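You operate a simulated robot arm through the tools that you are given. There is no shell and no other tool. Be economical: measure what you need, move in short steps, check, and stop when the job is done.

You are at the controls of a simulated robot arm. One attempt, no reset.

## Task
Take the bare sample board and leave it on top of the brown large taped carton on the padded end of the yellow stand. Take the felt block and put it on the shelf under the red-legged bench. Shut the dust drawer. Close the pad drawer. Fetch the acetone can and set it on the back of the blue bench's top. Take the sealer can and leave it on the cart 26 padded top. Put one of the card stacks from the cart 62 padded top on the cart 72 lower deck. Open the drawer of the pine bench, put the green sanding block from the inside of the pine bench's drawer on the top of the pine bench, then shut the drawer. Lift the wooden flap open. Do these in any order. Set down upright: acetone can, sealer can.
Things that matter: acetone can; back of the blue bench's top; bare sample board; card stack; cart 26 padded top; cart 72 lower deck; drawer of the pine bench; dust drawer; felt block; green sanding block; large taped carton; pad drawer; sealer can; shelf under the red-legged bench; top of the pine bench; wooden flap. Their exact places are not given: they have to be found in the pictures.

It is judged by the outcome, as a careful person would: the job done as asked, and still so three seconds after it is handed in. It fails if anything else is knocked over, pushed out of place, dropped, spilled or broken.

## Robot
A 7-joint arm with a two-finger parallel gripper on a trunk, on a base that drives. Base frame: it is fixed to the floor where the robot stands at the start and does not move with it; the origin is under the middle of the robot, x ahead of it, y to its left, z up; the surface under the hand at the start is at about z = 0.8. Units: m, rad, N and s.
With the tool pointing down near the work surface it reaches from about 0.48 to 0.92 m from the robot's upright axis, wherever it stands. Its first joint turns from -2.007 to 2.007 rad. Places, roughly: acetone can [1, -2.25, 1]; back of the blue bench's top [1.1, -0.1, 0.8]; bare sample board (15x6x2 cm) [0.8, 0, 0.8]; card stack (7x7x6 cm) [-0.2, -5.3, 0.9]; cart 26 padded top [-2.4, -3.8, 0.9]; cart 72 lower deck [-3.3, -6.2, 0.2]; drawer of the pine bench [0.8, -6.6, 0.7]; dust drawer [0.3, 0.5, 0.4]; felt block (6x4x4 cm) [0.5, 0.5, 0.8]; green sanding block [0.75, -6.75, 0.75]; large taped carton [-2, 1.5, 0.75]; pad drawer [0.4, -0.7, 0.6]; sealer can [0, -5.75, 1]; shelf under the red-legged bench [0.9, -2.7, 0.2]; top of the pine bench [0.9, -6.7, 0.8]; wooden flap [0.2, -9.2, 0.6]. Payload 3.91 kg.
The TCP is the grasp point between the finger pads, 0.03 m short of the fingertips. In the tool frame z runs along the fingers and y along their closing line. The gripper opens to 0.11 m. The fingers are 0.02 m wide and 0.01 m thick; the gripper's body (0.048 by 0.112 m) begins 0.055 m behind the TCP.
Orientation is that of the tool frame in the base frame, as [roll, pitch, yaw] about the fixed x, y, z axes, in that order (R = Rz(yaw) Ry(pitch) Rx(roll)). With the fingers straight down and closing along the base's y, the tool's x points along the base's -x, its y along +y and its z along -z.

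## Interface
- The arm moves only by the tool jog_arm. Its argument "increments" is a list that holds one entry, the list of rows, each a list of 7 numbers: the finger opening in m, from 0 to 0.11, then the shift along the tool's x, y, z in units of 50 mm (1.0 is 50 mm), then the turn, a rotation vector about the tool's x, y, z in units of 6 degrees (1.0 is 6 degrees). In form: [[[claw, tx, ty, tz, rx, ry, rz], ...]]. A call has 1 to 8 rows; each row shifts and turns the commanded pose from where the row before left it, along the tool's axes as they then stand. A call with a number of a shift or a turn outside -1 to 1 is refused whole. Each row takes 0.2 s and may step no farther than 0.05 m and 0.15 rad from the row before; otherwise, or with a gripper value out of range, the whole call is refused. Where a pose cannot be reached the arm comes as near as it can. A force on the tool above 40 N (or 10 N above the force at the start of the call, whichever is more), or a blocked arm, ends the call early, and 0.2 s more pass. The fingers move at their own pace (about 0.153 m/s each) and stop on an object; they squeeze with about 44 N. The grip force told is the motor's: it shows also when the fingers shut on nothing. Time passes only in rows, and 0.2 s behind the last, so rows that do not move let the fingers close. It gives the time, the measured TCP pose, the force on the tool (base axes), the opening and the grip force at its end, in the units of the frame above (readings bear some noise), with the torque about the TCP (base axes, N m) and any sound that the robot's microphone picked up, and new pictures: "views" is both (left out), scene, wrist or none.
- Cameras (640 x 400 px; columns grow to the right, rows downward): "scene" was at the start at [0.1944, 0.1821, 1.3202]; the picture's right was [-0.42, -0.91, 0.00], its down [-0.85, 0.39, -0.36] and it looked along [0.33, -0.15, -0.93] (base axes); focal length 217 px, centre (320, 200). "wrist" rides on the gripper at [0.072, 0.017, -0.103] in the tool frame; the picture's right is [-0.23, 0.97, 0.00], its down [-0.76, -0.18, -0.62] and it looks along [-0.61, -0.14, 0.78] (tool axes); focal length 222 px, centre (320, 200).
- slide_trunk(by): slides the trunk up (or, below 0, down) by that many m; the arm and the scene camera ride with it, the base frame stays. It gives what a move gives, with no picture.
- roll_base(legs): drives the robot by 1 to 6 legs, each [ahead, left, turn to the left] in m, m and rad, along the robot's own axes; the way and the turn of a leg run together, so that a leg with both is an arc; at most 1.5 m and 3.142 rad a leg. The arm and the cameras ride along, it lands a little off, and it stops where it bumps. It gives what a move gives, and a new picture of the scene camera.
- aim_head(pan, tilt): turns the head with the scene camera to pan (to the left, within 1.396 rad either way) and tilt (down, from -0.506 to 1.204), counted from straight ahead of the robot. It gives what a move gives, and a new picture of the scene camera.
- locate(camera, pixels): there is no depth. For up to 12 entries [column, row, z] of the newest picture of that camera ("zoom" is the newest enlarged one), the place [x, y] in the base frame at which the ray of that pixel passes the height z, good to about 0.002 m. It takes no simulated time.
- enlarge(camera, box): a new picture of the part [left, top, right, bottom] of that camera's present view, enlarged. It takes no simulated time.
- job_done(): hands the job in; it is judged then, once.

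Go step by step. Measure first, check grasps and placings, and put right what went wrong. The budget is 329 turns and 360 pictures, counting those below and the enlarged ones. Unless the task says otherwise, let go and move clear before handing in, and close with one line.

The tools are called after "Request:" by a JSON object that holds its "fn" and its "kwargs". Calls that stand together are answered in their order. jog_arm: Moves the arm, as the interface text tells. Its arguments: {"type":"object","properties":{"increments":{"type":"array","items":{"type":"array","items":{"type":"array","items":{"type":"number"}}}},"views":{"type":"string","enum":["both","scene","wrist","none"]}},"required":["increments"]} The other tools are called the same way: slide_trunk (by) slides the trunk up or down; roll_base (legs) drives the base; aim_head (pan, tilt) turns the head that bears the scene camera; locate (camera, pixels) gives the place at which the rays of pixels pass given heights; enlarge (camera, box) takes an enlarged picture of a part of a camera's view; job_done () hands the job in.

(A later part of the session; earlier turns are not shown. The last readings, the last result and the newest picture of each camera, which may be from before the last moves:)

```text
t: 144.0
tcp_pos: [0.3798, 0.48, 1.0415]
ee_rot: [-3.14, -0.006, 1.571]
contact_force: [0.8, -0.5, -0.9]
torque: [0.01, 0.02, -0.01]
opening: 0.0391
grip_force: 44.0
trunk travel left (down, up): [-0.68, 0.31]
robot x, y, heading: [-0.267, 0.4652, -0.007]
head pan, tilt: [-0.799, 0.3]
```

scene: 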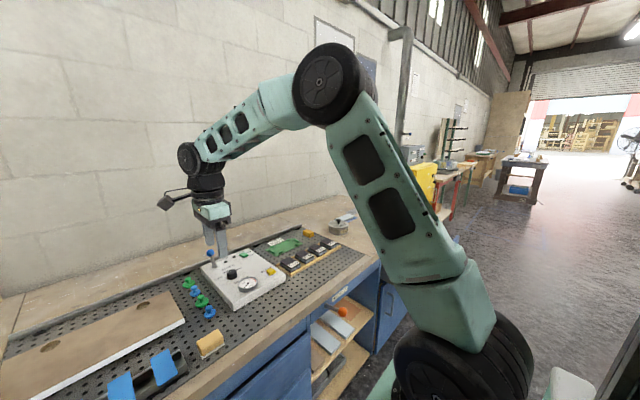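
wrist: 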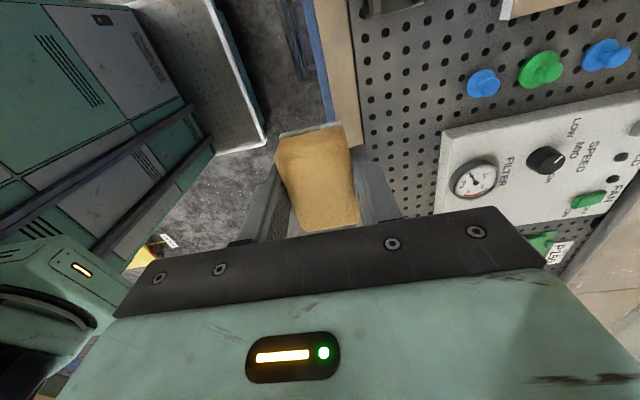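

The felt block is held. I'll back away and drive to the right toward the red-legged bench.

Request:
{"fn": "roll_base", "kwargs": {"legs": [[-0.22, 0, 0], [0, -1.5, 0], [0, -0.9, 0]]}}

Request:
{"fn": "aim_head", "kwargs": {"pan": -0.3, "tilt": 0.6}}

```text
t: 157.1
tcp_pos: [0.0998, -1.9572, 1.0413]
ee_rot: [3.141, -0.005, 1.541]
contact_force: [0.0, 0.3, -0.2]
torque: [-0.03, 0.01, 0.02]
opening: 0.0389
grip_force: 44.2
trunk travel left (down, up): [-0.68, 0.31]
robot x, y, heading: [-0.543, -1.9527, -0.039]
head pan, tilt: [-0.799, 0.3]
```

scene: 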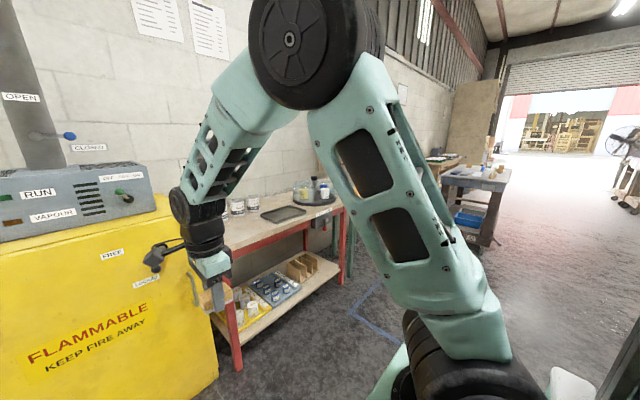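

```text
t: 158.0
tcp_pos: [0.1022, -1.956, 1.0408]
ee_rot: [3.141, -0.005, 1.54]
contact_force: [-0.1, -0.5, 0.0]
torque: [-0.01, -0.01, -0.02]
opening: 0.0391
grip_force: 43.7
trunk travel left (down, up): [-0.68, 0.31]
robot x, y, heading: [-0.5411, -1.9501, -0.034]
head pan, tilt: [-0.3, 0.6]
```

scene: 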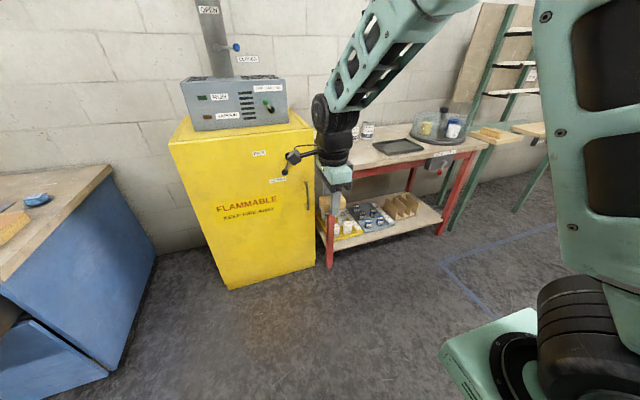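

The red-legged bench is at the right; its shelf has some items. I'll go further right to face it.

Request:
{"fn": "roll_base", "kwargs": {"legs": [[0, -0.75, 0.035]]}}

Request:
{"fn": "aim_head", "kwargs": {"pan": 0.0, "tilt": 0.6}}

Request:
{"fn": "enlarge", "kwargs": {"camera": "scene", "box": [200, 120, 460, 290]}}

```text
t: 162.1
tcp_pos: [0.0859, -2.6745, 1.0406]
ee_rot: [3.141, -0.006, 1.581]
contact_force: [0.5, 0.2, -0.9]
torque: [0.01, -0.02, 0.02]
opening: 0.039
grip_force: 43.8
trunk travel left (down, up): [-0.68, 0.31]
robot x, y, heading: [-0.5568, -2.699, -0.0]
head pan, tilt: [-0.3, 0.6]
```

scene: 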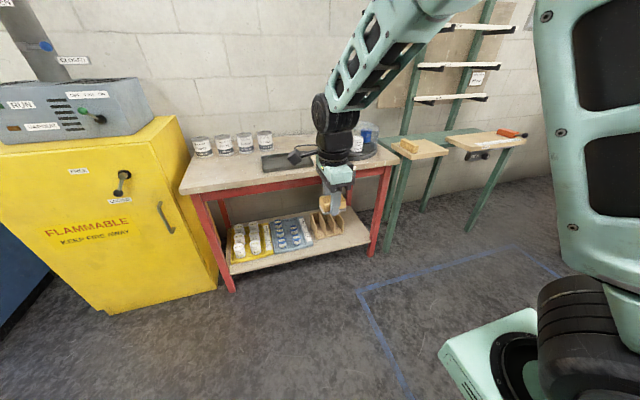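

```text
t: 162.9
tcp_pos: [0.0869, -2.6765, 1.0408]
ee_rot: [-3.14, -0.005, 1.581]
contact_force: [0.3, 0.3, -0.8]
torque: [0.01, 0.02, 0.0]
opening: 0.0392
grip_force: 43.9
trunk travel left (down, up): [-0.68, 0.31]
robot x, y, heading: [-0.5564, -2.6974, 0.0]
head pan, tilt: [0.0, 0.6]
```

scene: 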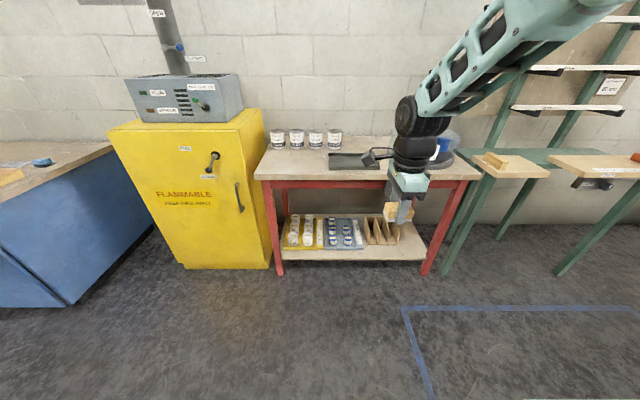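

```text
2.35 times, centred on (330, 205) of scene
```

zoom: 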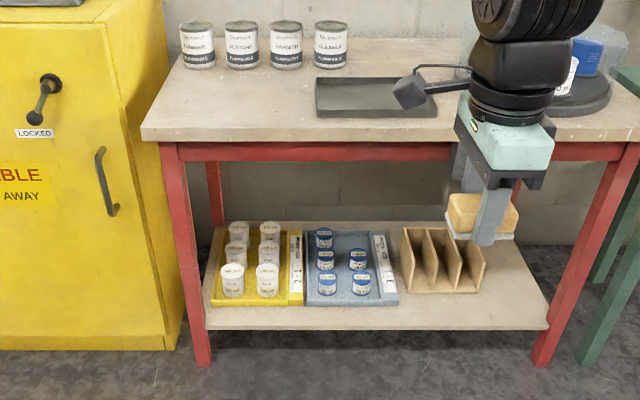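

There is free shelf space to the right of the small wooden rack, at zoom (515,300). I'll measure it.

Request:
{"fn": "locate", "kwargs": {"camera": "scene", "pixels": [[427, 257, 0.2], [282, 258, 0.2], [399.4, 244, 0.2], [281, 275, 0], [423, 274, 0], [255, 177, 0.8], [480, 177, 0.8], [402, 225, 0.2], [428, 229, 0.2], [298, 148, 0.8], [298, 129, 0.9]]}}

```text
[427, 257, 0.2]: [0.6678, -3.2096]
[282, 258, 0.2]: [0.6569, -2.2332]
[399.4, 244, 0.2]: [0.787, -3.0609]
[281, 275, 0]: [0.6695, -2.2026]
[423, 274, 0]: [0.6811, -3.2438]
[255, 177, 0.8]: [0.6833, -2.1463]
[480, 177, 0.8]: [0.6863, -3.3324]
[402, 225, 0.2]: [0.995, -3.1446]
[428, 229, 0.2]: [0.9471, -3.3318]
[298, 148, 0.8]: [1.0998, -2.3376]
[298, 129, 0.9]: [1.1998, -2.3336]
```

The spot (0.735, -3.125) on the shelf is free. I'll shift right and lower the trunk.

Request:
{"fn": "roll_base", "kwargs": {"legs": [[0, -0.45, 0]]}}

Request:
{"fn": "slide_trunk", "kwargs": {"by": -0.4}}

Request:
{"fn": "slide_trunk", "kwargs": {"by": -0.27}}

Request:
{"fn": "jog_arm", "kwargs": {"increments": [[[0.0, 0, 0.9, 0, 0, 0, 0], [0.0, 0, 0.8, 0, 0, 0, 0], [0.0, 0, 0, 0.9, 0, 0, 0], [0.0, 0, 0, 0.6, 0, 0, 0]]], "views": "scene"}}

```text
t: 165.6
tcp_pos: [0.0875, -3.1349, 1.0414]
ee_rot: [3.141, -0.004, 1.57]
contact_force: [0.0, -0.1, 0.0]
torque: [-0.02, -0.02, 0.01]
opening: 0.0388
grip_force: 43.8
trunk travel left (down, up): [-0.68, 0.31]
robot x, y, heading: [-0.5551, -3.1501, -0.005]
head pan, tilt: [0.0, 0.6]
```

scene: 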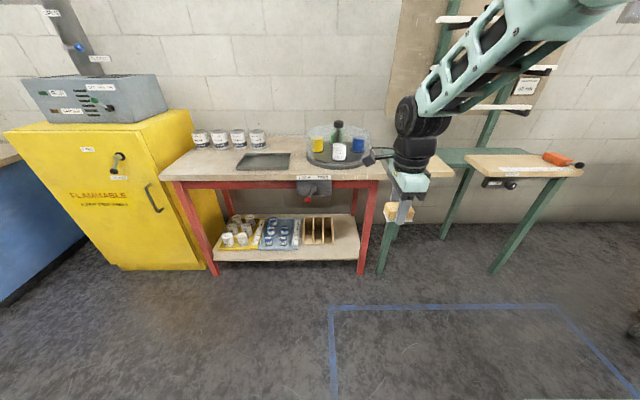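

```text
t: 169.4
tcp_pos: [0.0874, -3.1345, 0.6412]
ee_rot: [-3.141, -0.007, 1.571]
contact_force: [0.0, -0.6, 0.0]
torque: [0.01, 0.03, 0.0]
opening: 0.039
grip_force: 44.0
trunk travel left (down, up): [-0.28, 0.71]
robot x, y, heading: [-0.5589, -3.1527, -0.005]
head pan, tilt: [0.0, 0.6]
```

```text
t: 172.2
tcp_pos: [0.0875, -3.1336, 0.3717]
ee_rot: [3.141, -0.006, 1.57]
contact_force: [0.2, 0.1, -0.6]
torque: [0.0, 0.01, 0.01]
opening: 0.0391
grip_force: 44.4
trunk travel left (down, up): [-0.01, 0.98]
robot x, y, heading: [-0.5566, -3.149, -0.011]
head pan, tilt: [0.0, 0.6]
```

```text
t: 173.2
tcp_pos: [0.1733, -3.1354, 0.2957]
ee_rot: [3.14, -0.007, 1.57]
contact_force: [0.2, 0.1, -0.4]
torque: [0.02, 0.0, 0.03]
opening: 0.0392
grip_force: 43.5
trunk travel left (down, up): [-0.01, 0.98]
robot x, y, heading: [-0.5547, -3.1516, -0.007]
head pan, tilt: [0.0, 0.6]
```

scene: 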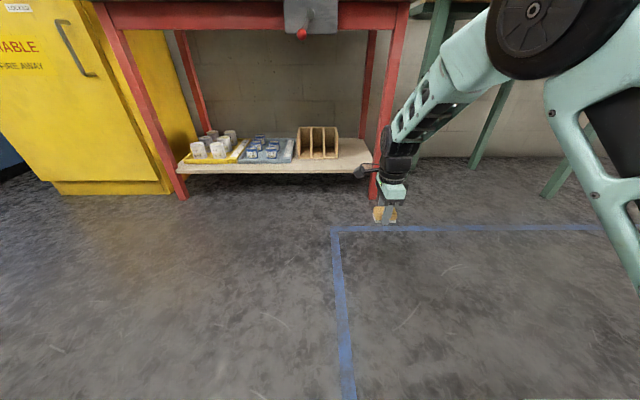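

I'll measure the shelf again from this lower view.

Request:
{"fn": "enlarge", "kwargs": {"camera": "scene", "box": [160, 90, 420, 220]}}

Request:
{"fn": "locate", "kwargs": {"camera": "scene", "pixels": [[300, 157, 0.2], [338, 157, 0.2], [372, 162, 0.2], [184, 165, 0.2], [372, 170, 0.17], [184, 172, 0.17], [341, 140, 0.2], [183, 198, 0.0], [375, 197, 0.0]]}}

```text
2.46 times, centred on (290, 155) of scene
```

zoom: 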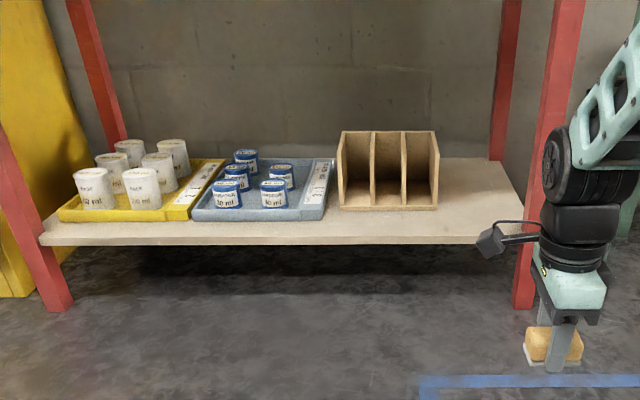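

```text
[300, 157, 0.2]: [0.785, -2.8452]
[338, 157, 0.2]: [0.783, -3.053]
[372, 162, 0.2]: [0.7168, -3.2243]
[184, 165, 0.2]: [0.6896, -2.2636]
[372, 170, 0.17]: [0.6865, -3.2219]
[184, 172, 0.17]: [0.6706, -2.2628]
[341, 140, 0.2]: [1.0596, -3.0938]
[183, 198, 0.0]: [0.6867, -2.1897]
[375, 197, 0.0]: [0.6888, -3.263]
```

I'll drive in with the hand just past the shelf's front edge.

Request:
{"fn": "roll_base", "kwargs": {"legs": [[0.4, 0.035, 0.007], [0.15, 0, 0]]}}

```text
t: 176.7
tcp_pos: [0.7363, -3.0955, 0.297]
ee_rot: [-3.142, -0.006, 1.58]
contact_force: [1.3, 0.0, -0.4]
torque: [0.02, -0.01, 0.01]
opening: 0.0388
grip_force: 44.8
trunk travel left (down, up): [-0.01, 0.98]
robot x, y, heading: [0.0046, -3.1146, 0.008]
head pan, tilt: [0.0, 0.6]
```

scene: 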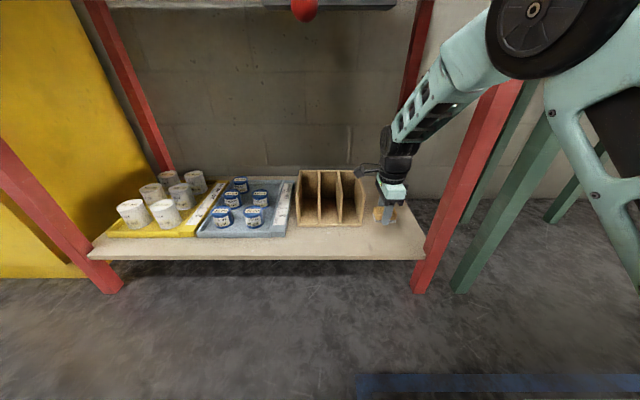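

I'll check the camera's clearance to the rack.

Request:
{"fn": "enlarge", "kwargs": {"camera": "scene", "box": [290, 110, 450, 260]}}

Request:
{"fn": "locate", "kwargs": {"camera": "scene", "pixels": [[299, 227, 0.2], [364, 224, 0.2], [425, 258, 0.2], [92, 256, 0.2], [385, 220, 0.27]]}}

```text
2.67 times, centred on (370, 185) of scene
```

zoom: 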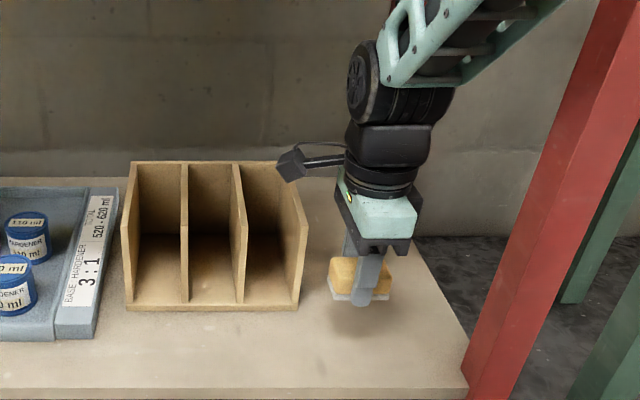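

```text
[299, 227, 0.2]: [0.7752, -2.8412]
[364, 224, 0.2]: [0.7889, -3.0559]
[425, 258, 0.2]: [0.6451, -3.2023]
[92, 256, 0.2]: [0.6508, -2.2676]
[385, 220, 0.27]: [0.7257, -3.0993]
```

I'll shift 3 cm right and 1.5 cm back for clearance, then lower in small steps.

Request:
{"fn": "jog_arm", "kwargs": {"increments": [[[0.0, -0.6, -0.3, 0, 0, 0, 0], [0.0, 0, 0, 0.5, 0, 0, 0], [0.0, 0, 0, 0.3, 0, 0, 0], [0.0, 0, 0, 0.15, 0, 0, 0], [0.0, 0, 0, 0.1, 0, 0, 0], [0.0, 0, 0, 0.1, 0, 0, 0], [0.0, 0, 0, 0.1, 0, 0, 0]]], "views": "scene"}}

```text
t: 178.3
tcp_pos: [0.721, -3.1262, 0.2346]
ee_rot: [3.141, -0.004, 1.579]
contact_force: [-0.7, 0.6, 0.5]
torque: [0.03, -0.03, -0.01]
opening: 0.0391
grip_force: 43.7
trunk travel left (down, up): [-0.01, 0.98]
robot x, y, heading: [0.0099, -3.1139, 0.002]
head pan, tilt: [0.0, 0.6]
```

scene: 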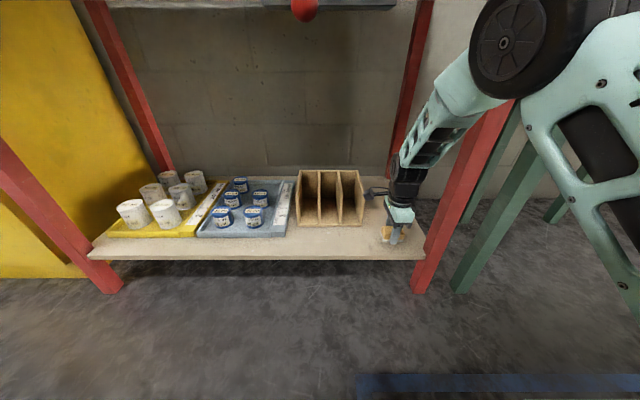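

Request:
{"fn": "jog_arm", "kwargs": {"increments": [[[0.0, 0, 0, 0.1, 0, 0, 0], [0.0, 0, 0, 0.1, 0, 0, 0], [0.0, 0, 0, 0.1, 0, 0, 0], [0.0, 0, 0, 0.1, 0, 0, 0], [0.0, 0, 0, 0.1, 0, 0, 0], [0.0, 0, 0, 0.1, 0, 0, 0]]], "views": "scene"}}

```text
t: 179.7
tcp_pos: [0.7219, -3.1255, 0.2107]
ee_rot: [3.138, -0.008, 1.58]
contact_force: [-9.0, -0.6, 22.9]
torque: [-0.3, 0.81, -0.05]
opening: 0.0391
grip_force: 44.5
trunk travel left (down, up): [-0.01, 0.98]
robot x, y, heading: [0.0106, -3.1148, 0.0]
head pan, tilt: [0.0, 0.6]
stopped in row 6: the force on the tool passed its limit at 48 N (the readings are from after the stop); the commanded pose is now the measured one
```

scene: 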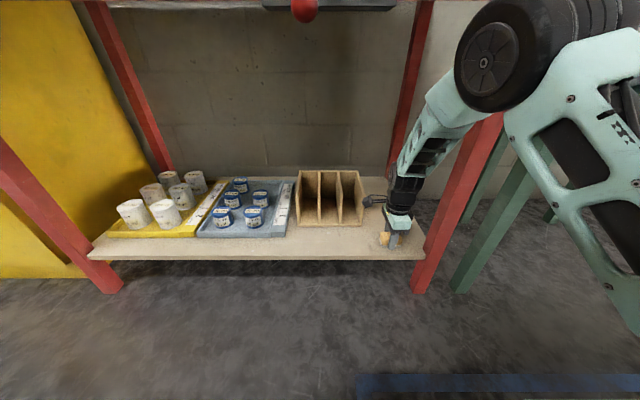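

Contact with the shelf. I'll release, rise and back out.

Request:
{"fn": "jog_arm", "kwargs": {"increments": [[[0.0, 0, 0, -0.04, 0, 0, 0], [0.065, 0, 0, 0, 0, 0, 0], [0.065, 0, 0, 0, 0, 0, 0], [0.065, 0, 0, -0.5, 0, 0, 0], [0.065, 0, 0, -0.9, 0, 0, 0], [0.065, 0, 0, -0.5, 0, 0, 0]]], "views": "wrist"}}

Request:
{"fn": "roll_base", "kwargs": {"legs": [[-0.5, 0, 0]]}}

```text
t: 181.1
tcp_pos: [0.7203, -3.1252, 0.3061]
ee_rot: [3.141, -0.007, 1.581]
contact_force: [-0.1, -0.5, 0.2]
torque: [0.0, 0.0, 0.02]
opening: 0.0651
grip_force: 0.0
trunk travel left (down, up): [-0.01, 0.98]
robot x, y, heading: [0.0088, -3.121, 0.005]
head pan, tilt: [0.0, 0.6]
```

wrist: 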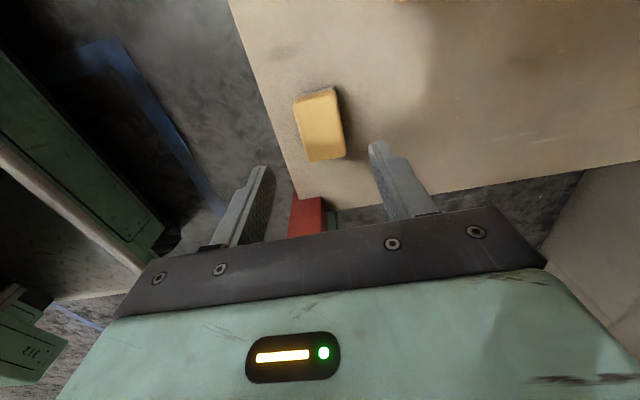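

```text
t: 184.1
tcp_pos: [0.2159, -3.1305, 0.3054]
ee_rot: [3.14, -0.008, 1.57]
contact_force: [-1.0, 0.1, 0.2]
torque: [-0.01, 0.0, 0.02]
opening: 0.0649
grip_force: 0.0
trunk travel left (down, up): [-0.01, 0.98]
robot x, y, heading: [-0.4983, -3.1132, -0.01]
head pan, tilt: [0.0, 0.6]
```

scene: 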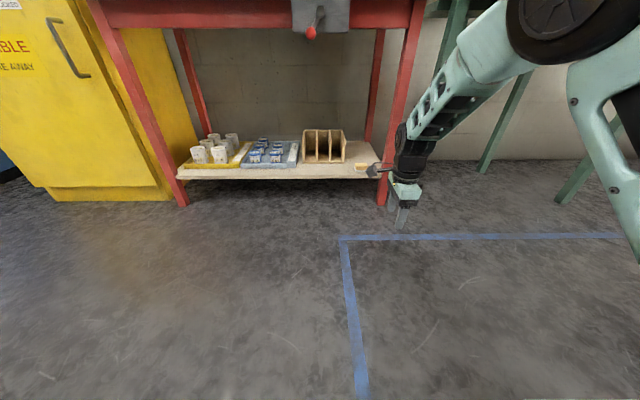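

The felt block is on the shelf. I'll raise the trunk and move left to view the cans.

Request:
{"fn": "slide_trunk", "kwargs": {"by": 0.4}}

Request:
{"fn": "slide_trunk", "kwargs": {"by": 0.4}}

Request:
{"fn": "roll_base", "kwargs": {"legs": [[0.25, 0.7, 0.005]]}}

Request:
{"fn": "enlarge", "kwargs": {"camera": "scene", "box": [200, 100, 400, 225]}}

```text
t: 187.9
tcp_pos: [0.2162, -3.1314, 0.706]
ee_rot: [3.139, -0.007, 1.57]
contact_force: [0.0, -0.2, -1.1]
torque: [0.0, -0.01, 0.02]
opening: 0.065
grip_force: 0.1
trunk travel left (down, up): [-0.41, 0.58]
robot x, y, heading: [-0.4999, -3.1172, -0.015]
head pan, tilt: [0.0, 0.6]
```

```text
t: 191.7
tcp_pos: [0.2167, -3.1323, 1.1056]
ee_rot: [3.14, -0.006, 1.569]
contact_force: [0.2, 0.2, 0.1]
torque: [-0.01, -0.01, -0.05]
opening: 0.0652
grip_force: 0.1
trunk travel left (down, up): [-0.81, 0.18]
robot x, y, heading: [-0.5015, -3.118, -0.012]
head pan, tilt: [0.0, 0.6]
```

```text
t: 195.8
tcp_pos: [0.4745, -2.4337, 1.1054]
ee_rot: [3.14, -0.007, 1.573]
contact_force: [-0.3, 0.0, 0.0]
torque: [-0.01, -0.01, -0.02]
opening: 0.065
grip_force: 0.0
trunk travel left (down, up): [-0.81, 0.18]
robot x, y, heading: [-0.2427, -2.4218, -0.006]
head pan, tilt: [0.0, 0.6]
```

scene: 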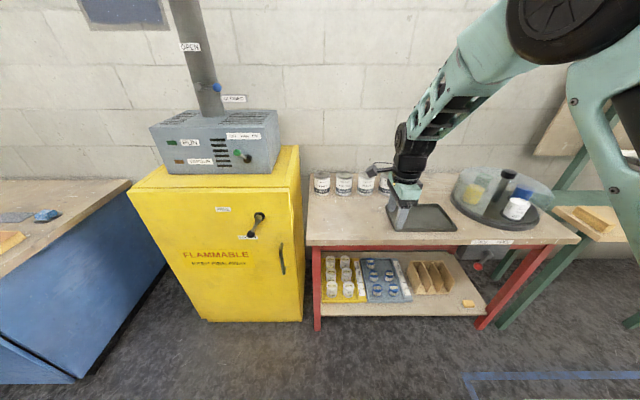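

```text
3.20 times, centred on (300, 162) of scene
```

zoom: 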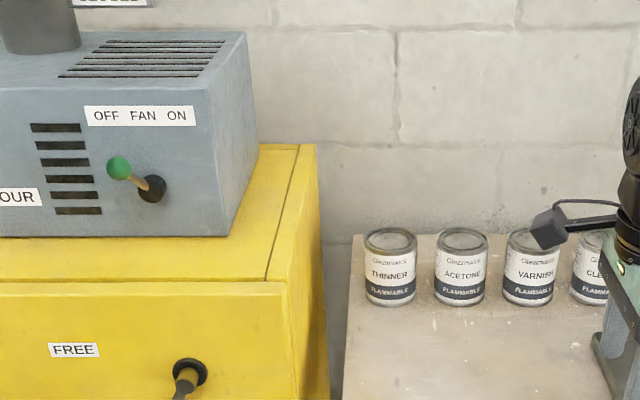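

ACETONE is second from the left, at zoom (460,268). I'll locate it.

Request:
{"fn": "locate", "kwargs": {"camera": "zoom", "pixels": [[458, 304, 0.8], [462, 240, 0.9], [437, 240, 0.9], [488, 240, 0.9], [437, 240, 0.92], [488, 240, 0.92], [462, 240, 0.92], [458, 304, 0.78], [391, 240, 0.9], [528, 240, 0.9]]}}

Request:
{"fn": "roll_base", "kwargs": {"legs": [[0.3, 0.12, 0]]}}

```text
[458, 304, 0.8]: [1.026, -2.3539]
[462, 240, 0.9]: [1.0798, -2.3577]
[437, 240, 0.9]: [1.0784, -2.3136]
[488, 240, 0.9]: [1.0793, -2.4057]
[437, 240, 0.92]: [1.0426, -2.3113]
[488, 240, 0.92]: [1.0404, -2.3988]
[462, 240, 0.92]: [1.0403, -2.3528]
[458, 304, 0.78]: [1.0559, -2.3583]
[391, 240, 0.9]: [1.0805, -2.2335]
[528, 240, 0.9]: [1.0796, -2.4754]
```

```text
t: 197.9
tcp_pos: [0.7724, -2.3154, 1.106]
ee_rot: [3.141, -0.006, 1.577]
contact_force: [-0.2, 0.0, -1.5]
torque: [0.03, -0.02, -0.01]
opening: 0.0649
grip_force: 0.0
trunk travel left (down, up): [-0.81, 0.18]
robot x, y, heading: [0.0613, -2.3079, -0.002]
head pan, tilt: [0.0, 0.6]
```

scene: 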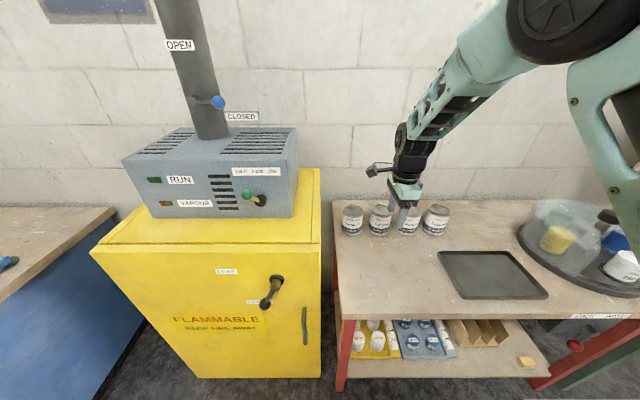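

I'll zoom in for precise can geometry from this closer place.

Request:
{"fn": "enlarge", "kwargs": {"camera": "scene", "box": [330, 190, 460, 250]}}

Request:
{"fn": "enlarge", "kwargs": {"camera": "wrist", "box": [0, 0, 640, 400]}}

```text
4.92 times, centred on (395, 220) of scene
```

zoom: 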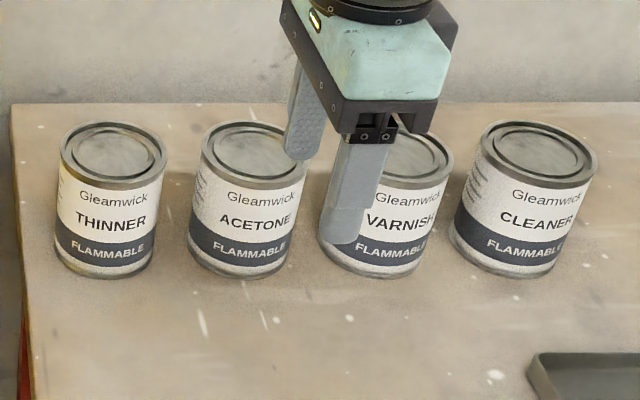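

```text
1.00 times, centred on (320, 200) of wrist (not enlarged: the box is as wide or as high as the picture)
```

zoom: 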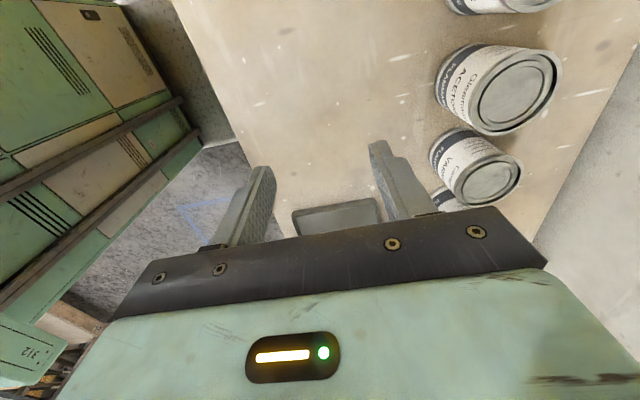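

Request:
{"fn": "locate", "kwargs": {"camera": "wrist", "pixels": [[514, 92, 0.9], [514, 92, 0.92], [514, 92, 0.94], [470, 103, 0.92], [560, 82, 0.92]]}}

Request:
{"fn": "locate", "kwargs": {"camera": "scene", "pixels": [[381.2, 210, 0.9], [381.2, 210, 0.92], [381.2, 210, 0.94], [379, 235.5, 0.8], [379, 235.5, 0.78]]}}

```text
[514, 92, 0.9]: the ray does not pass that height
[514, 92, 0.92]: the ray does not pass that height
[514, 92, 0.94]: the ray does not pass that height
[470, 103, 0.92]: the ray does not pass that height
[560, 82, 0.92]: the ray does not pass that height
```

```text
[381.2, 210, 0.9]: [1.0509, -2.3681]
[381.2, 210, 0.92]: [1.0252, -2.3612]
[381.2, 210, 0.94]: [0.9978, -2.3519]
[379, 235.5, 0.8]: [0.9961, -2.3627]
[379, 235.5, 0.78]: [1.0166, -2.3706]
```

Request:
{"fn": "locate", "kwargs": {"camera": "zoom", "pixels": [[514, 92, 0.9], [514, 92, 0.92], [514, 92, 0.94], [470, 103, 0.92], [560, 82, 0.92]]}}

```text
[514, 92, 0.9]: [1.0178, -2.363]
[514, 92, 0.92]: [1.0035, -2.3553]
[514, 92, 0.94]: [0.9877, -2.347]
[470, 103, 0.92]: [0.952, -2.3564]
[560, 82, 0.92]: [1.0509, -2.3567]
```

The can top is at about z 0.95, centre about (0.98, -2.345). I'll move closer above for a better look.

Request:
{"fn": "jog_arm", "kwargs": {"increments": [[[0.11, -0.6, 0.7, 0, 0, 0, 0], [0.11, 0, 0.9, 0, 0, 0, 0], [0.11, 0, 0.9, 0, 0, 0, 0], [0.11, 0, 0.9, 0, 0, 0, 0]]], "views": "both"}}

```text
t: 198.9
tcp_pos: [0.9433, -2.3433, 1.1068]
ee_rot: [3.141, -0.007, 1.579]
contact_force: [-0.6, 0.2, 0.4]
torque: [-0.03, -0.02, -0.02]
opening: 0.1101
grip_force: 0.1
trunk travel left (down, up): [-0.81, 0.18]
robot x, y, heading: [0.0529, -2.3028, 0.0]
head pan, tilt: [0.0, 0.6]
```

scene: 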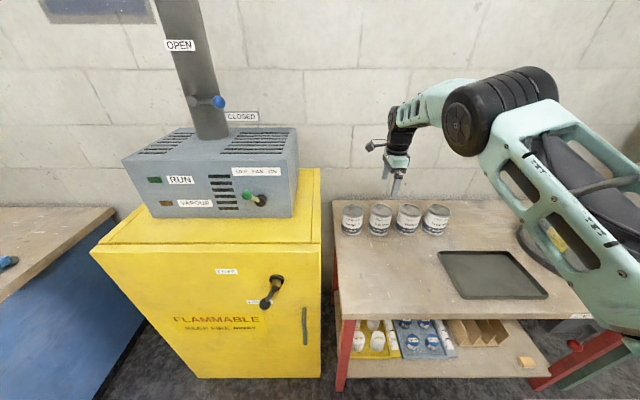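
wrist: 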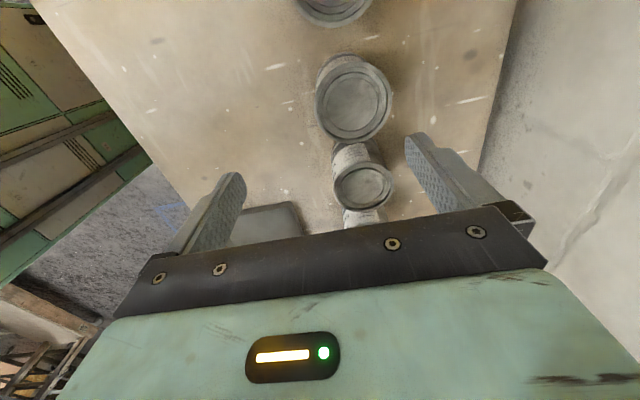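

Acetone is the can at (355,102). I'll locate its rim.

Request:
{"fn": "locate", "kwargs": {"camera": "wrist", "pixels": [[355, 103, 0.95], [355, 103, 0.93], [355, 103, 0.91], [319, 109, 0.93], [392, 96, 0.93], [351, 68, 0.93], [360, 140, 0.93]]}}

Request:
{"fn": "locate", "kwargs": {"camera": "scene", "pixels": [[381.2, 210, 0.93], [381.2, 210, 0.91], [381.2, 210, 0.95]]}}

```text
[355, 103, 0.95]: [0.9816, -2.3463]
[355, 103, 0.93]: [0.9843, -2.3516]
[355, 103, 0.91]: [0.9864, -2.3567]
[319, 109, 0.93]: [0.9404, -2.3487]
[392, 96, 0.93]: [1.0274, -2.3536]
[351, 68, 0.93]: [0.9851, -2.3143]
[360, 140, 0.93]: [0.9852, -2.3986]
```

```text
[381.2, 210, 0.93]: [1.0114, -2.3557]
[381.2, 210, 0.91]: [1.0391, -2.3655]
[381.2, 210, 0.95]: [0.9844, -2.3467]
```

The can centre is (0.982, -2.348), diameter about 0.086. I'll roll forward 4 cm, then descend.

Request:
{"fn": "roll_base", "kwargs": {"legs": [[0.04, -0.004, 0]]}}

Request:
{"fn": "jog_arm", "kwargs": {"increments": [[[0.11, 0, 0, 0.9, 0, 0, 0], [0.11, 0, 0, 0.9, 0, 0, 0]]], "views": "wrist"}}

```text
t: 199.8
tcp_pos: [0.9842, -2.3455, 1.1076]
ee_rot: [3.141, -0.007, 1.576]
contact_force: [-1.1, -0.3, 0.0]
torque: [-0.03, -0.04, -0.02]
opening: 0.11
grip_force: 0.0
trunk travel left (down, up): [-0.81, 0.18]
robot x, y, heading: [0.1032, -2.309, 0.002]
head pan, tilt: [0.0, 0.6]
```

scene: 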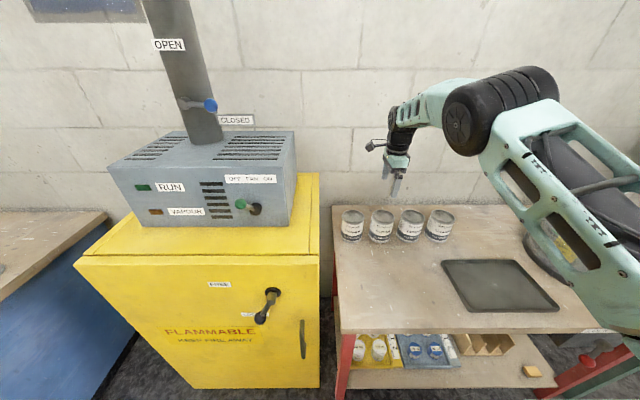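

```text
t: 200.4
tcp_pos: [0.9868, -2.3466, 1.0159]
ee_rot: [3.139, -0.006, 1.575]
contact_force: [0.0, -0.1, 1.1]
torque: [-0.03, -0.02, 0.05]
opening: 0.1099
grip_force: 0.1
trunk travel left (down, up): [-0.81, 0.18]
robot x, y, heading: [0.1005, -2.3086, -0.002]
head pan, tilt: [0.0, 0.6]
```

wrist: 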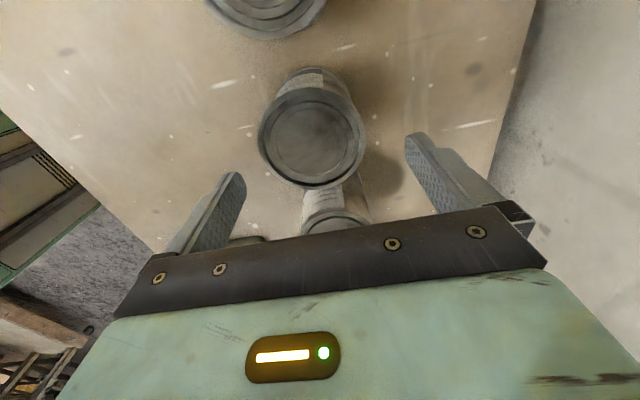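

Request:
{"fn": "locate", "kwargs": {"camera": "wrist", "pixels": [[311, 137, 0.95], [311, 137, 0.94], [258, 145, 0.95], [364, 131, 0.95], [303, 93, 0.95], [318, 186, 0.95]]}}

```text
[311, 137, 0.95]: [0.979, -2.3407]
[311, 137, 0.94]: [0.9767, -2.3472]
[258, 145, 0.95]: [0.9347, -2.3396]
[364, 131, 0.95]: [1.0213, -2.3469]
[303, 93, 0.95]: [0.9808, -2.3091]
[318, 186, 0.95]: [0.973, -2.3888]
```

Request:
{"fn": "jog_arm", "kwargs": {"increments": [[[0.11, 0, -0.19, 0.5, 0, 0, 0], [0.11, 0, 0, 0.8, 0, 0, 0], [0.11, 0, 0, 0.7, 0, 0, 0]]], "views": "wrist"}}

```text
t: 201.2
tcp_pos: [0.976, -2.3481, 0.9159]
ee_rot: [3.14, -0.005, 1.576]
contact_force: [-0.8, 0.8, 2.0]
torque: [0.02, 0.03, -0.01]
opening: 0.1103
grip_force: 0.0
trunk travel left (down, up): [-0.81, 0.18]
robot x, y, heading: [0.1009, -2.3101, -0.005]
head pan, tilt: [0.0, 0.6]
```

wrist: 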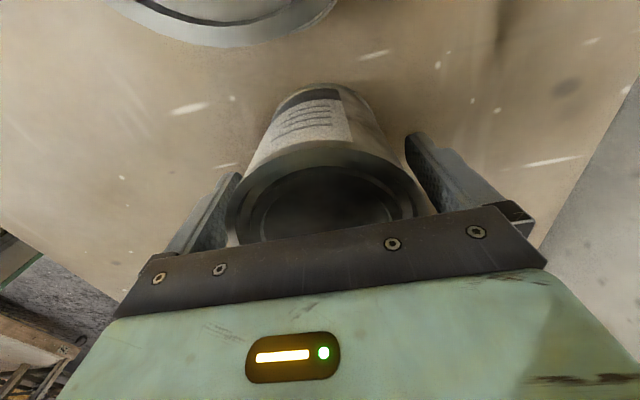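

Fingers straddle the can. I'll close and lift.

Request:
{"fn": "jog_arm", "kwargs": {"increments": [[[0.05, 0, 0, 0, 0, 0, 0], [0.05, 0, 0, 0, 0, 0, 0], [0.05, 0, 0, 0, 0, 0, 0], [0.05, 0, 0, -0.5, 0, 0, 0], [0.05, 0, 0, -1, 0, 0, 0], [0.05, 0, 0, -1, 0, 0, 0]]], "views": "wrist"}}

```text
t: 202.6
tcp_pos: [0.9786, -2.3507, 1.0389]
ee_rot: [3.141, -0.008, 1.576]
contact_force: [0.0, -0.7, -5.3]
torque: [0.02, 0.02, 0.03]
opening: 0.0856
grip_force: 44.4
trunk travel left (down, up): [-0.81, 0.18]
robot x, y, heading: [0.0995, -2.3073, 0.0]
head pan, tilt: [0.0, 0.6]
```

wrist: 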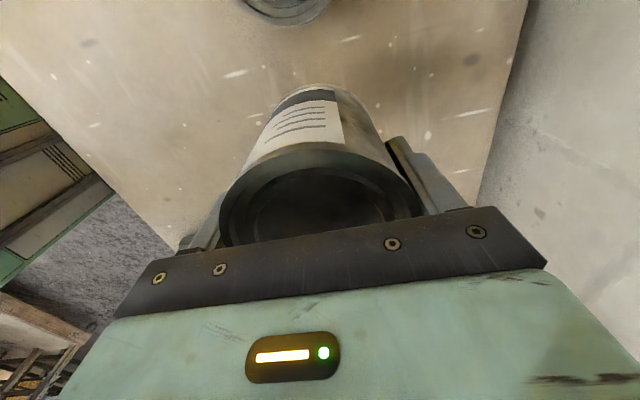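

The acetone can is held (5 N). I'll raise it, back away and drive left to the blue bench.

Request:
{"fn": "jog_arm", "kwargs": {"increments": [[[0.05, 0, 0, -1, 0, 0, 0], [0.05, 0, -0.9, 0, 0, 0, 0], [0.05, 0, -0.9, 0, 0, 0, 0], [0.05, 0, -0.9, 0, 0, 0, 0], [0.05, 0, -0.9, 0, 0, 0, 0]]], "views": "none"}}

Request:
{"fn": "roll_base", "kwargs": {"legs": [[-0.55, 0, 0], [0, 1.4, 0], [0, 0.85, 0]]}}

Request:
{"fn": "aim_head", "kwargs": {"pan": 0.0, "tilt": 0.75}}

```text
t: 203.8
tcp_pos: [0.7954, -2.346, 1.0905]
ee_rot: [3.141, -0.007, 1.578]
contact_force: [1.9, -0.4, -6.1]
torque: [0.01, 0.05, 0.03]
opening: 0.0853
grip_force: 44.3
trunk travel left (down, up): [-0.81, 0.18]
robot x, y, heading: [0.0981, -2.31, -0.006]
head pan, tilt: [0.0, 0.6]
```

```text
t: 217.7
tcp_pos: [0.3354, -0.0948, 1.0909]
ee_rot: [3.139, -0.007, 1.549]
contact_force: [0.6, 0.2, -3.9]
torque: [0.0, -0.04, 0.01]
opening: 0.0855
grip_force: 44.1
trunk travel left (down, up): [-0.81, 0.18]
robot x, y, heading: [-0.3604, -0.0361, -0.03]
head pan, tilt: [0.0, 0.6]
```

scene: 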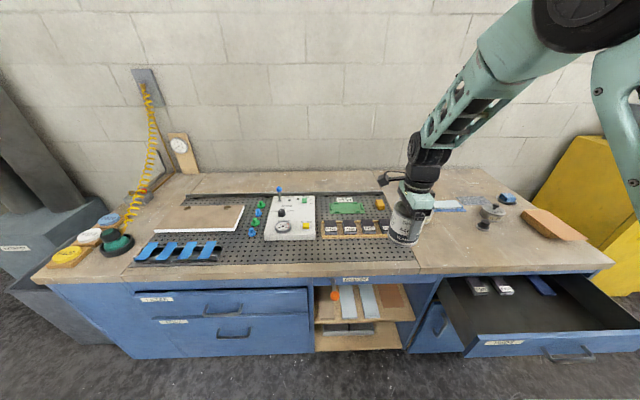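

```text
t: 218.4
tcp_pos: [0.3344, -0.0923, 1.0903]
ee_rot: [3.139, -0.006, 1.551]
contact_force: [0.4, 0.1, -5.3]
torque: [-0.03, -0.01, -0.01]
opening: 0.0855
grip_force: 44.3
trunk travel left (down, up): [-0.81, 0.18]
robot x, y, heading: [-0.3607, -0.0348, -0.028]
head pan, tilt: [0.0, 0.75]
```

scene: 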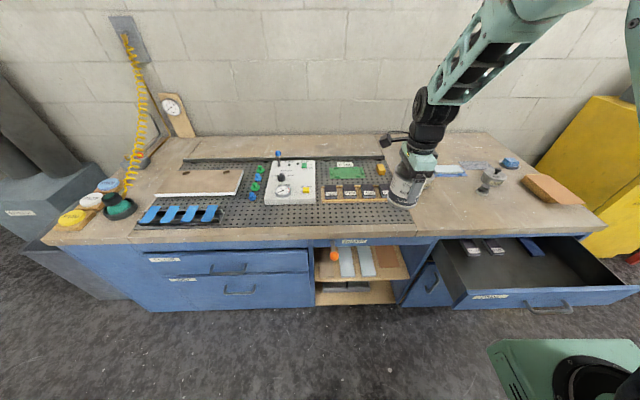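

The back of the bench top is the bare strip behind the rail, rows 135–158. I'll locate it.

Request:
{"fn": "locate", "kwargs": {"camera": "scene", "pixels": [[285, 157, 0.8], [285, 138, 0.8], [380, 156, 0.8], [390, 135, 0.8], [430, 140, 0.8], [450, 160, 0.8], [300, 240, 0.8], [435, 240, 0.8], [432, 168, 0.8]]}}

Request:
{"fn": "enlarge", "kwargs": {"camera": "scene", "box": [180, 110, 560, 260]}}

```text
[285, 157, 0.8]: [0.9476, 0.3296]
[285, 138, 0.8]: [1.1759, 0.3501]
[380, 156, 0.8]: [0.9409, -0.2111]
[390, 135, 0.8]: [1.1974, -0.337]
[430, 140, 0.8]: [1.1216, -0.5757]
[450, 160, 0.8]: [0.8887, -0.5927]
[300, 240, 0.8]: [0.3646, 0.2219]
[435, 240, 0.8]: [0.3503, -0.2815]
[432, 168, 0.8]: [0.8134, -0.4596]
```

```text
1.68 times, centred on (370, 185) of scene
```

zoom: 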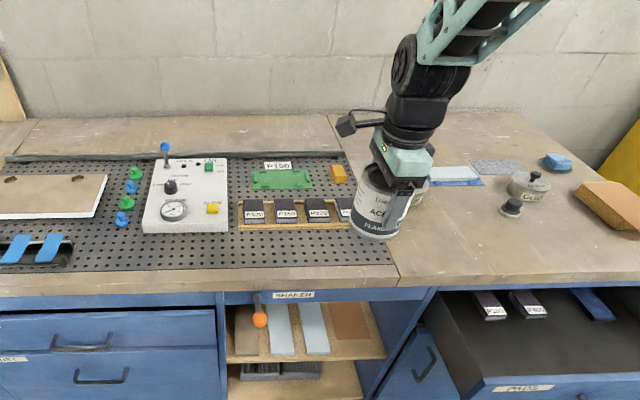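

The back strip spans x 0.96–1.18. I'll check the robot's own base extent by looking down.

Request:
{"fn": "aim_head", "kwargs": {"pan": 0.0, "tilt": 1.2}}

```text
t: 219.3
tcp_pos: [0.335, -0.0933, 1.0895]
ee_rot: [3.139, -0.005, 1.551]
contact_force: [0.3, -0.1, -5.2]
torque: [0.03, 0.01, 0.01]
opening: 0.0856
grip_force: 44.4
trunk travel left (down, up): [-0.81, 0.18]
robot x, y, heading: [-0.3615, -0.036, -0.027]
head pan, tilt: [0.0, 1.201]
```

scene: 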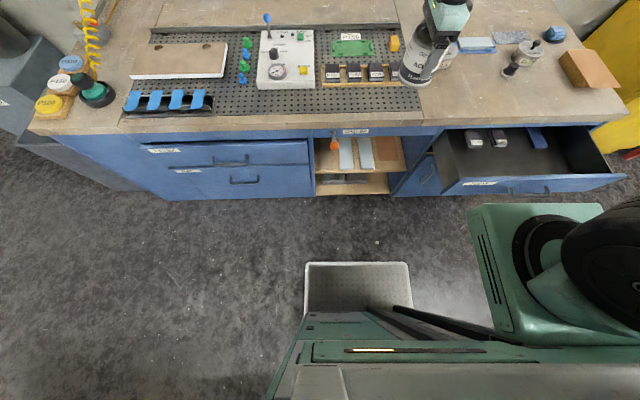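

Request:
{"fn": "locate", "kwargs": {"camera": "scene", "pixels": [[360, 263, 0.2], [360, 263, 0.35], [312, 263, 0.2], [408, 263, 0.2], [535, 204, 0.9], [535, 204, 0.7], [470, 207, 0.8], [600, 203, 0.8], [310, 190, 0.1]]}}

```text
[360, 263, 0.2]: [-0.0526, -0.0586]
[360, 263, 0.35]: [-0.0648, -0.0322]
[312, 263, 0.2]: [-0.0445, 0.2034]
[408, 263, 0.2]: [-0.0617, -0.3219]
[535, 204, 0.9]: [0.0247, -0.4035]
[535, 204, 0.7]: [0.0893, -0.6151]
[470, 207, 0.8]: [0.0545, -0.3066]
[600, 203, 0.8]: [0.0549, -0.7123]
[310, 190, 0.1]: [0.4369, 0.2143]
```

The shoulder sits at about robot (+0.28, -0.33), so reach to the back is fine. I'll drive forward to x≈-0.05 and square up.

Request:
{"fn": "roll_base", "kwargs": {"legs": [[0.31, 0, 0.028]]}}

Request:
{"fn": "aim_head", "kwargs": {"pan": -0.1, "tilt": 0.8}}

Request:
{"fn": "jog_arm", "kwargs": {"increments": [[[0.05, 0, 1, 0, 0, 0, 0], [0.05, 0, 1, 0, 0, 0, 0], [0.05, 0, 1, 0, 0, 0, 0], [0.05, 0, 1, 0, 0, 0, 0], [0.05, 0, 1, 0, 0, 0, 0]]], "views": "both"}}

```text
t: 221.3
tcp_pos: [0.6421, -0.0842, 1.0904]
ee_rot: [3.139, -0.008, 1.572]
contact_force: [0.6, 0.9, -4.8]
torque: [0.01, 0.01, -0.01]
opening: 0.0858
grip_force: 44.1
trunk travel left (down, up): [-0.81, 0.18]
robot x, y, heading: [-0.0516, -0.0438, -0.01]
head pan, tilt: [0.0, 1.201]
```

scene: 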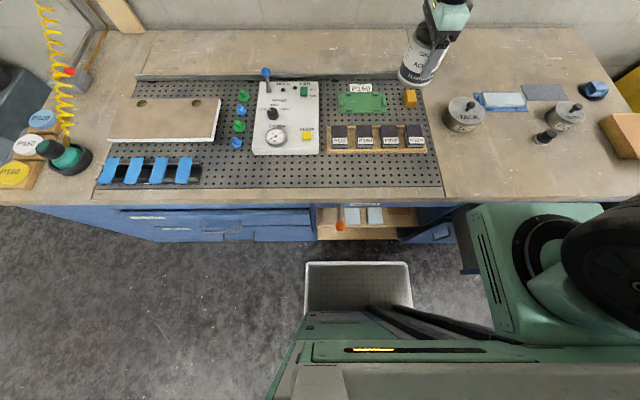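

```text
t: 222.2
tcp_pos: [0.6411, -0.0835, 1.0893]
ee_rot: [3.14, -0.005, 1.572]
contact_force: [0.2, 0.5, -5.2]
torque: [0.02, -0.01, 0.0]
opening: 0.0853
grip_force: 43.9
trunk travel left (down, up): [-0.81, 0.18]
robot x, y, heading: [-0.0568, -0.0386, -0.006]
head pan, tilt: [-0.099, 0.799]
```

scene: 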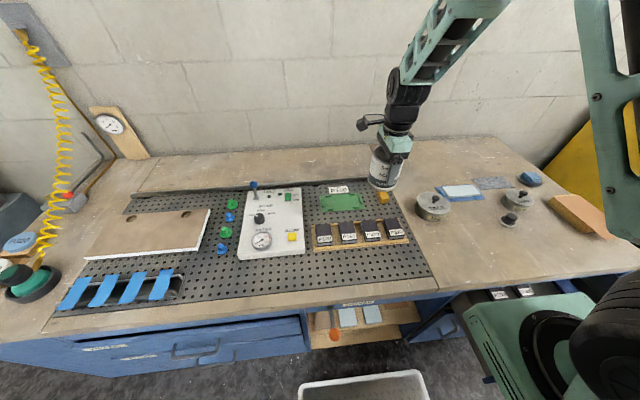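

```text
t: 223.4
tcp_pos: [0.8799, -0.0789, 1.0972]
ee_rot: [3.135, -0.006, 1.573]
contact_force: [-2.0, 4.5, 4.1]
torque: [-0.19, -0.17, 0.01]
opening: 0.0854
grip_force: 43.7
out of reach, approached as far as the arm can: row 5
trunk travel left (down, up): [-0.81, 0.18]
robot x, y, heading: [-0.0534, -0.0444, -0.006]
head pan, tilt: [-0.099, 0.799]
```

scene: 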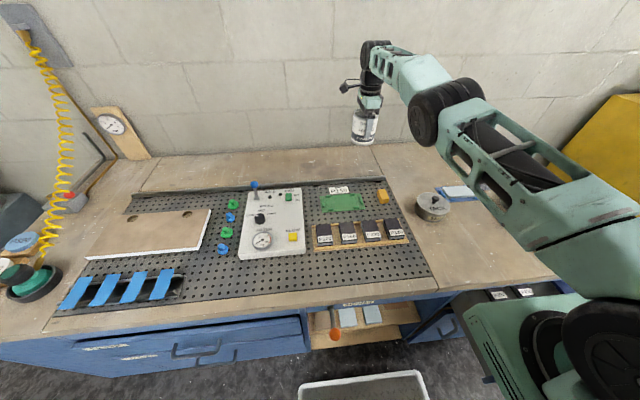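
wrist: 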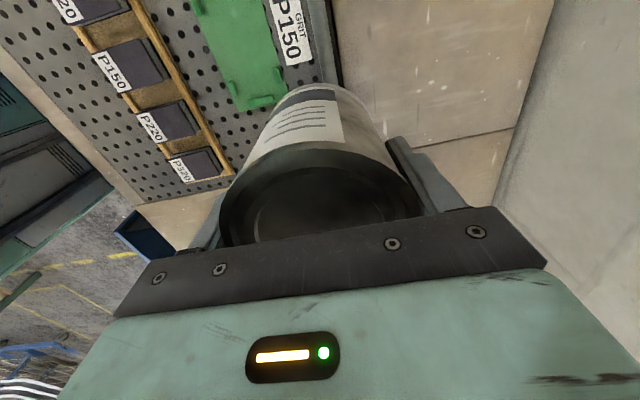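

The arm is at its limit here. I'll shift the robot left so the shoulder lines up with the target, and closer, after retracting slightly.

Request:
{"fn": "jog_arm", "kwargs": {"increments": [[[0.05, 0, -0.8, 0, 0, 0, 0], [0.05, -0.8, -0.4, 0, 0, 0, 0], [0.05, -1, 0, 0, 0, 0, 0], [0.05, -1, 0, 0, 0, 0, 0], [0.05, -1, 0, 0, 0, 0, 0], [0.05, -1, 0, 0, 0, 0, 0]]], "views": "none"}}

Request:
{"fn": "roll_base", "kwargs": {"legs": [[0.06, 0.24, 0.006]]}}

```text
t: 224.8
tcp_pos: [0.8192, -0.3223, 1.0883]
ee_rot: [3.139, -0.007, 1.575]
contact_force: [0.2, 0.7, -4.5]
torque: [-0.05, 0.05, -0.03]
opening: 0.0853
grip_force: 44.1
trunk travel left (down, up): [-0.81, 0.18]
robot x, y, heading: [-0.0522, -0.0412, -0.007]
head pan, tilt: [-0.099, 0.799]
```

```text
t: 226.6
tcp_pos: [0.8805, -0.0805, 1.0878]
ee_rot: [3.139, -0.007, 1.578]
contact_force: [0.1, -0.2, -4.0]
torque: [0.0, -0.04, -0.02]
opening: 0.0855
grip_force: 44.1
trunk travel left (down, up): [-0.81, 0.18]
robot x, y, heading: [0.0053, 0.1958, 0.005]
head pan, tilt: [-0.099, 0.799]
```

scene: 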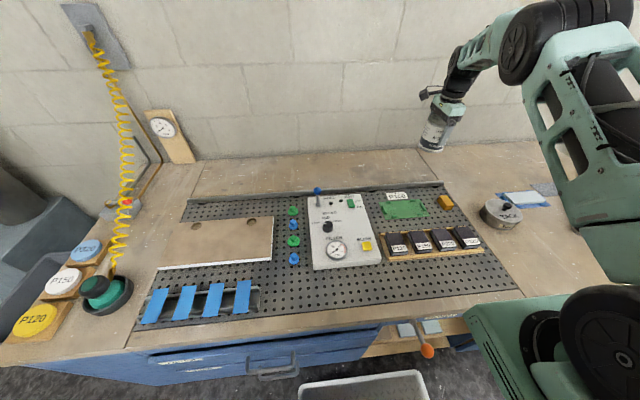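

Now there's more arm bend available. I'll extend.

Request:
{"fn": "jog_arm", "kwargs": {"increments": [[[0.05, 0, 0.9, 0, 0, 0, 0], [0.05, 0, 0.9, 0, 0, 0, 0], [0.05, 0, 0.9, 0, 0, 0, 0], [0.05, 0, 0.9, 0, 0, 0, 0]]], "views": "both"}}

```text
t: 227.6
tcp_pos: [0.9331, -0.0707, 1.0841]
ee_rot: [3.14, -0.005, 1.577]
contact_force: [0.6, -0.4, -4.2]
torque: [0.01, 0.0, 0.0]
opening: 0.0853
grip_force: 43.8
out of reach, approached as far as the arm can: row 2, 3, 4
trunk travel left (down, up): [-0.81, 0.18]
robot x, y, heading: [0.0098, 0.1969, -0.001]
head pan, tilt: [-0.099, 0.799]
```

scene: 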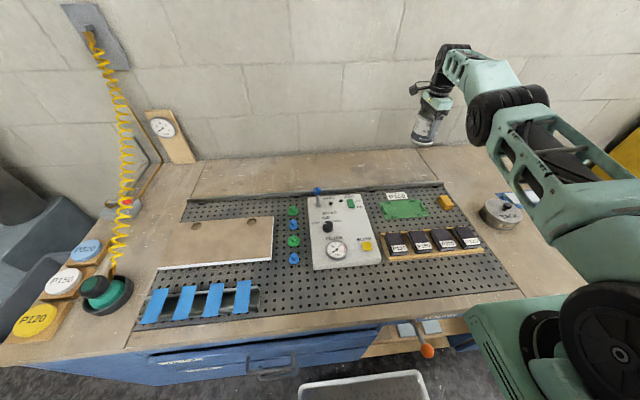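
wrist: 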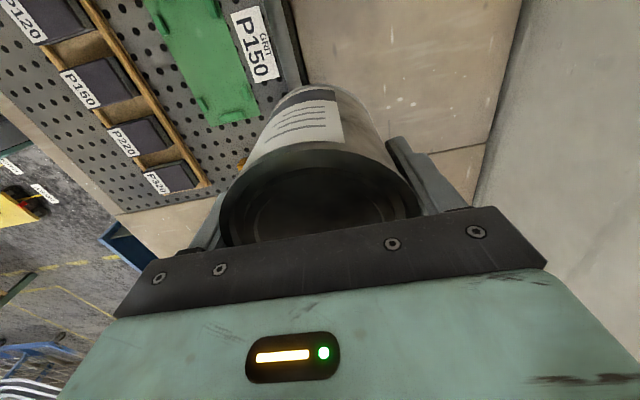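

I'll descend 8 cm for more reach, then extend again.

Request:
{"fn": "jog_arm", "kwargs": {"increments": [[[0.05, 0, 0, 0.9, 0, 0, 0], [0.05, 0, 0, 0.6, 0, 0, 0], [0.05, 0, 0.5, 0, 0, 0, 0], [0.05, 0, 0.5, 0, 0, 0, 0], [0.05, 0, 0.5, 0, 0, 0, 0], [0.05, 0, 0.5, 0, 0, 0, 0]]], "views": "none"}}

```text
t: 229.0
tcp_pos: [0.9381, -0.0629, 1.0143]
ee_rot: [3.14, -0.006, 1.577]
contact_force: [-0.1, 0.1, -5.2]
torque: [-0.02, 0.0, 0.02]
opening: 0.0854
grip_force: 44.2
out of reach, approached as far as the arm can: row 3, 4, 5, 6
trunk travel left (down, up): [-0.81, 0.18]
robot x, y, heading: [0.0067, 0.1992, -0.003]
head pan, tilt: [-0.099, 0.799]
```

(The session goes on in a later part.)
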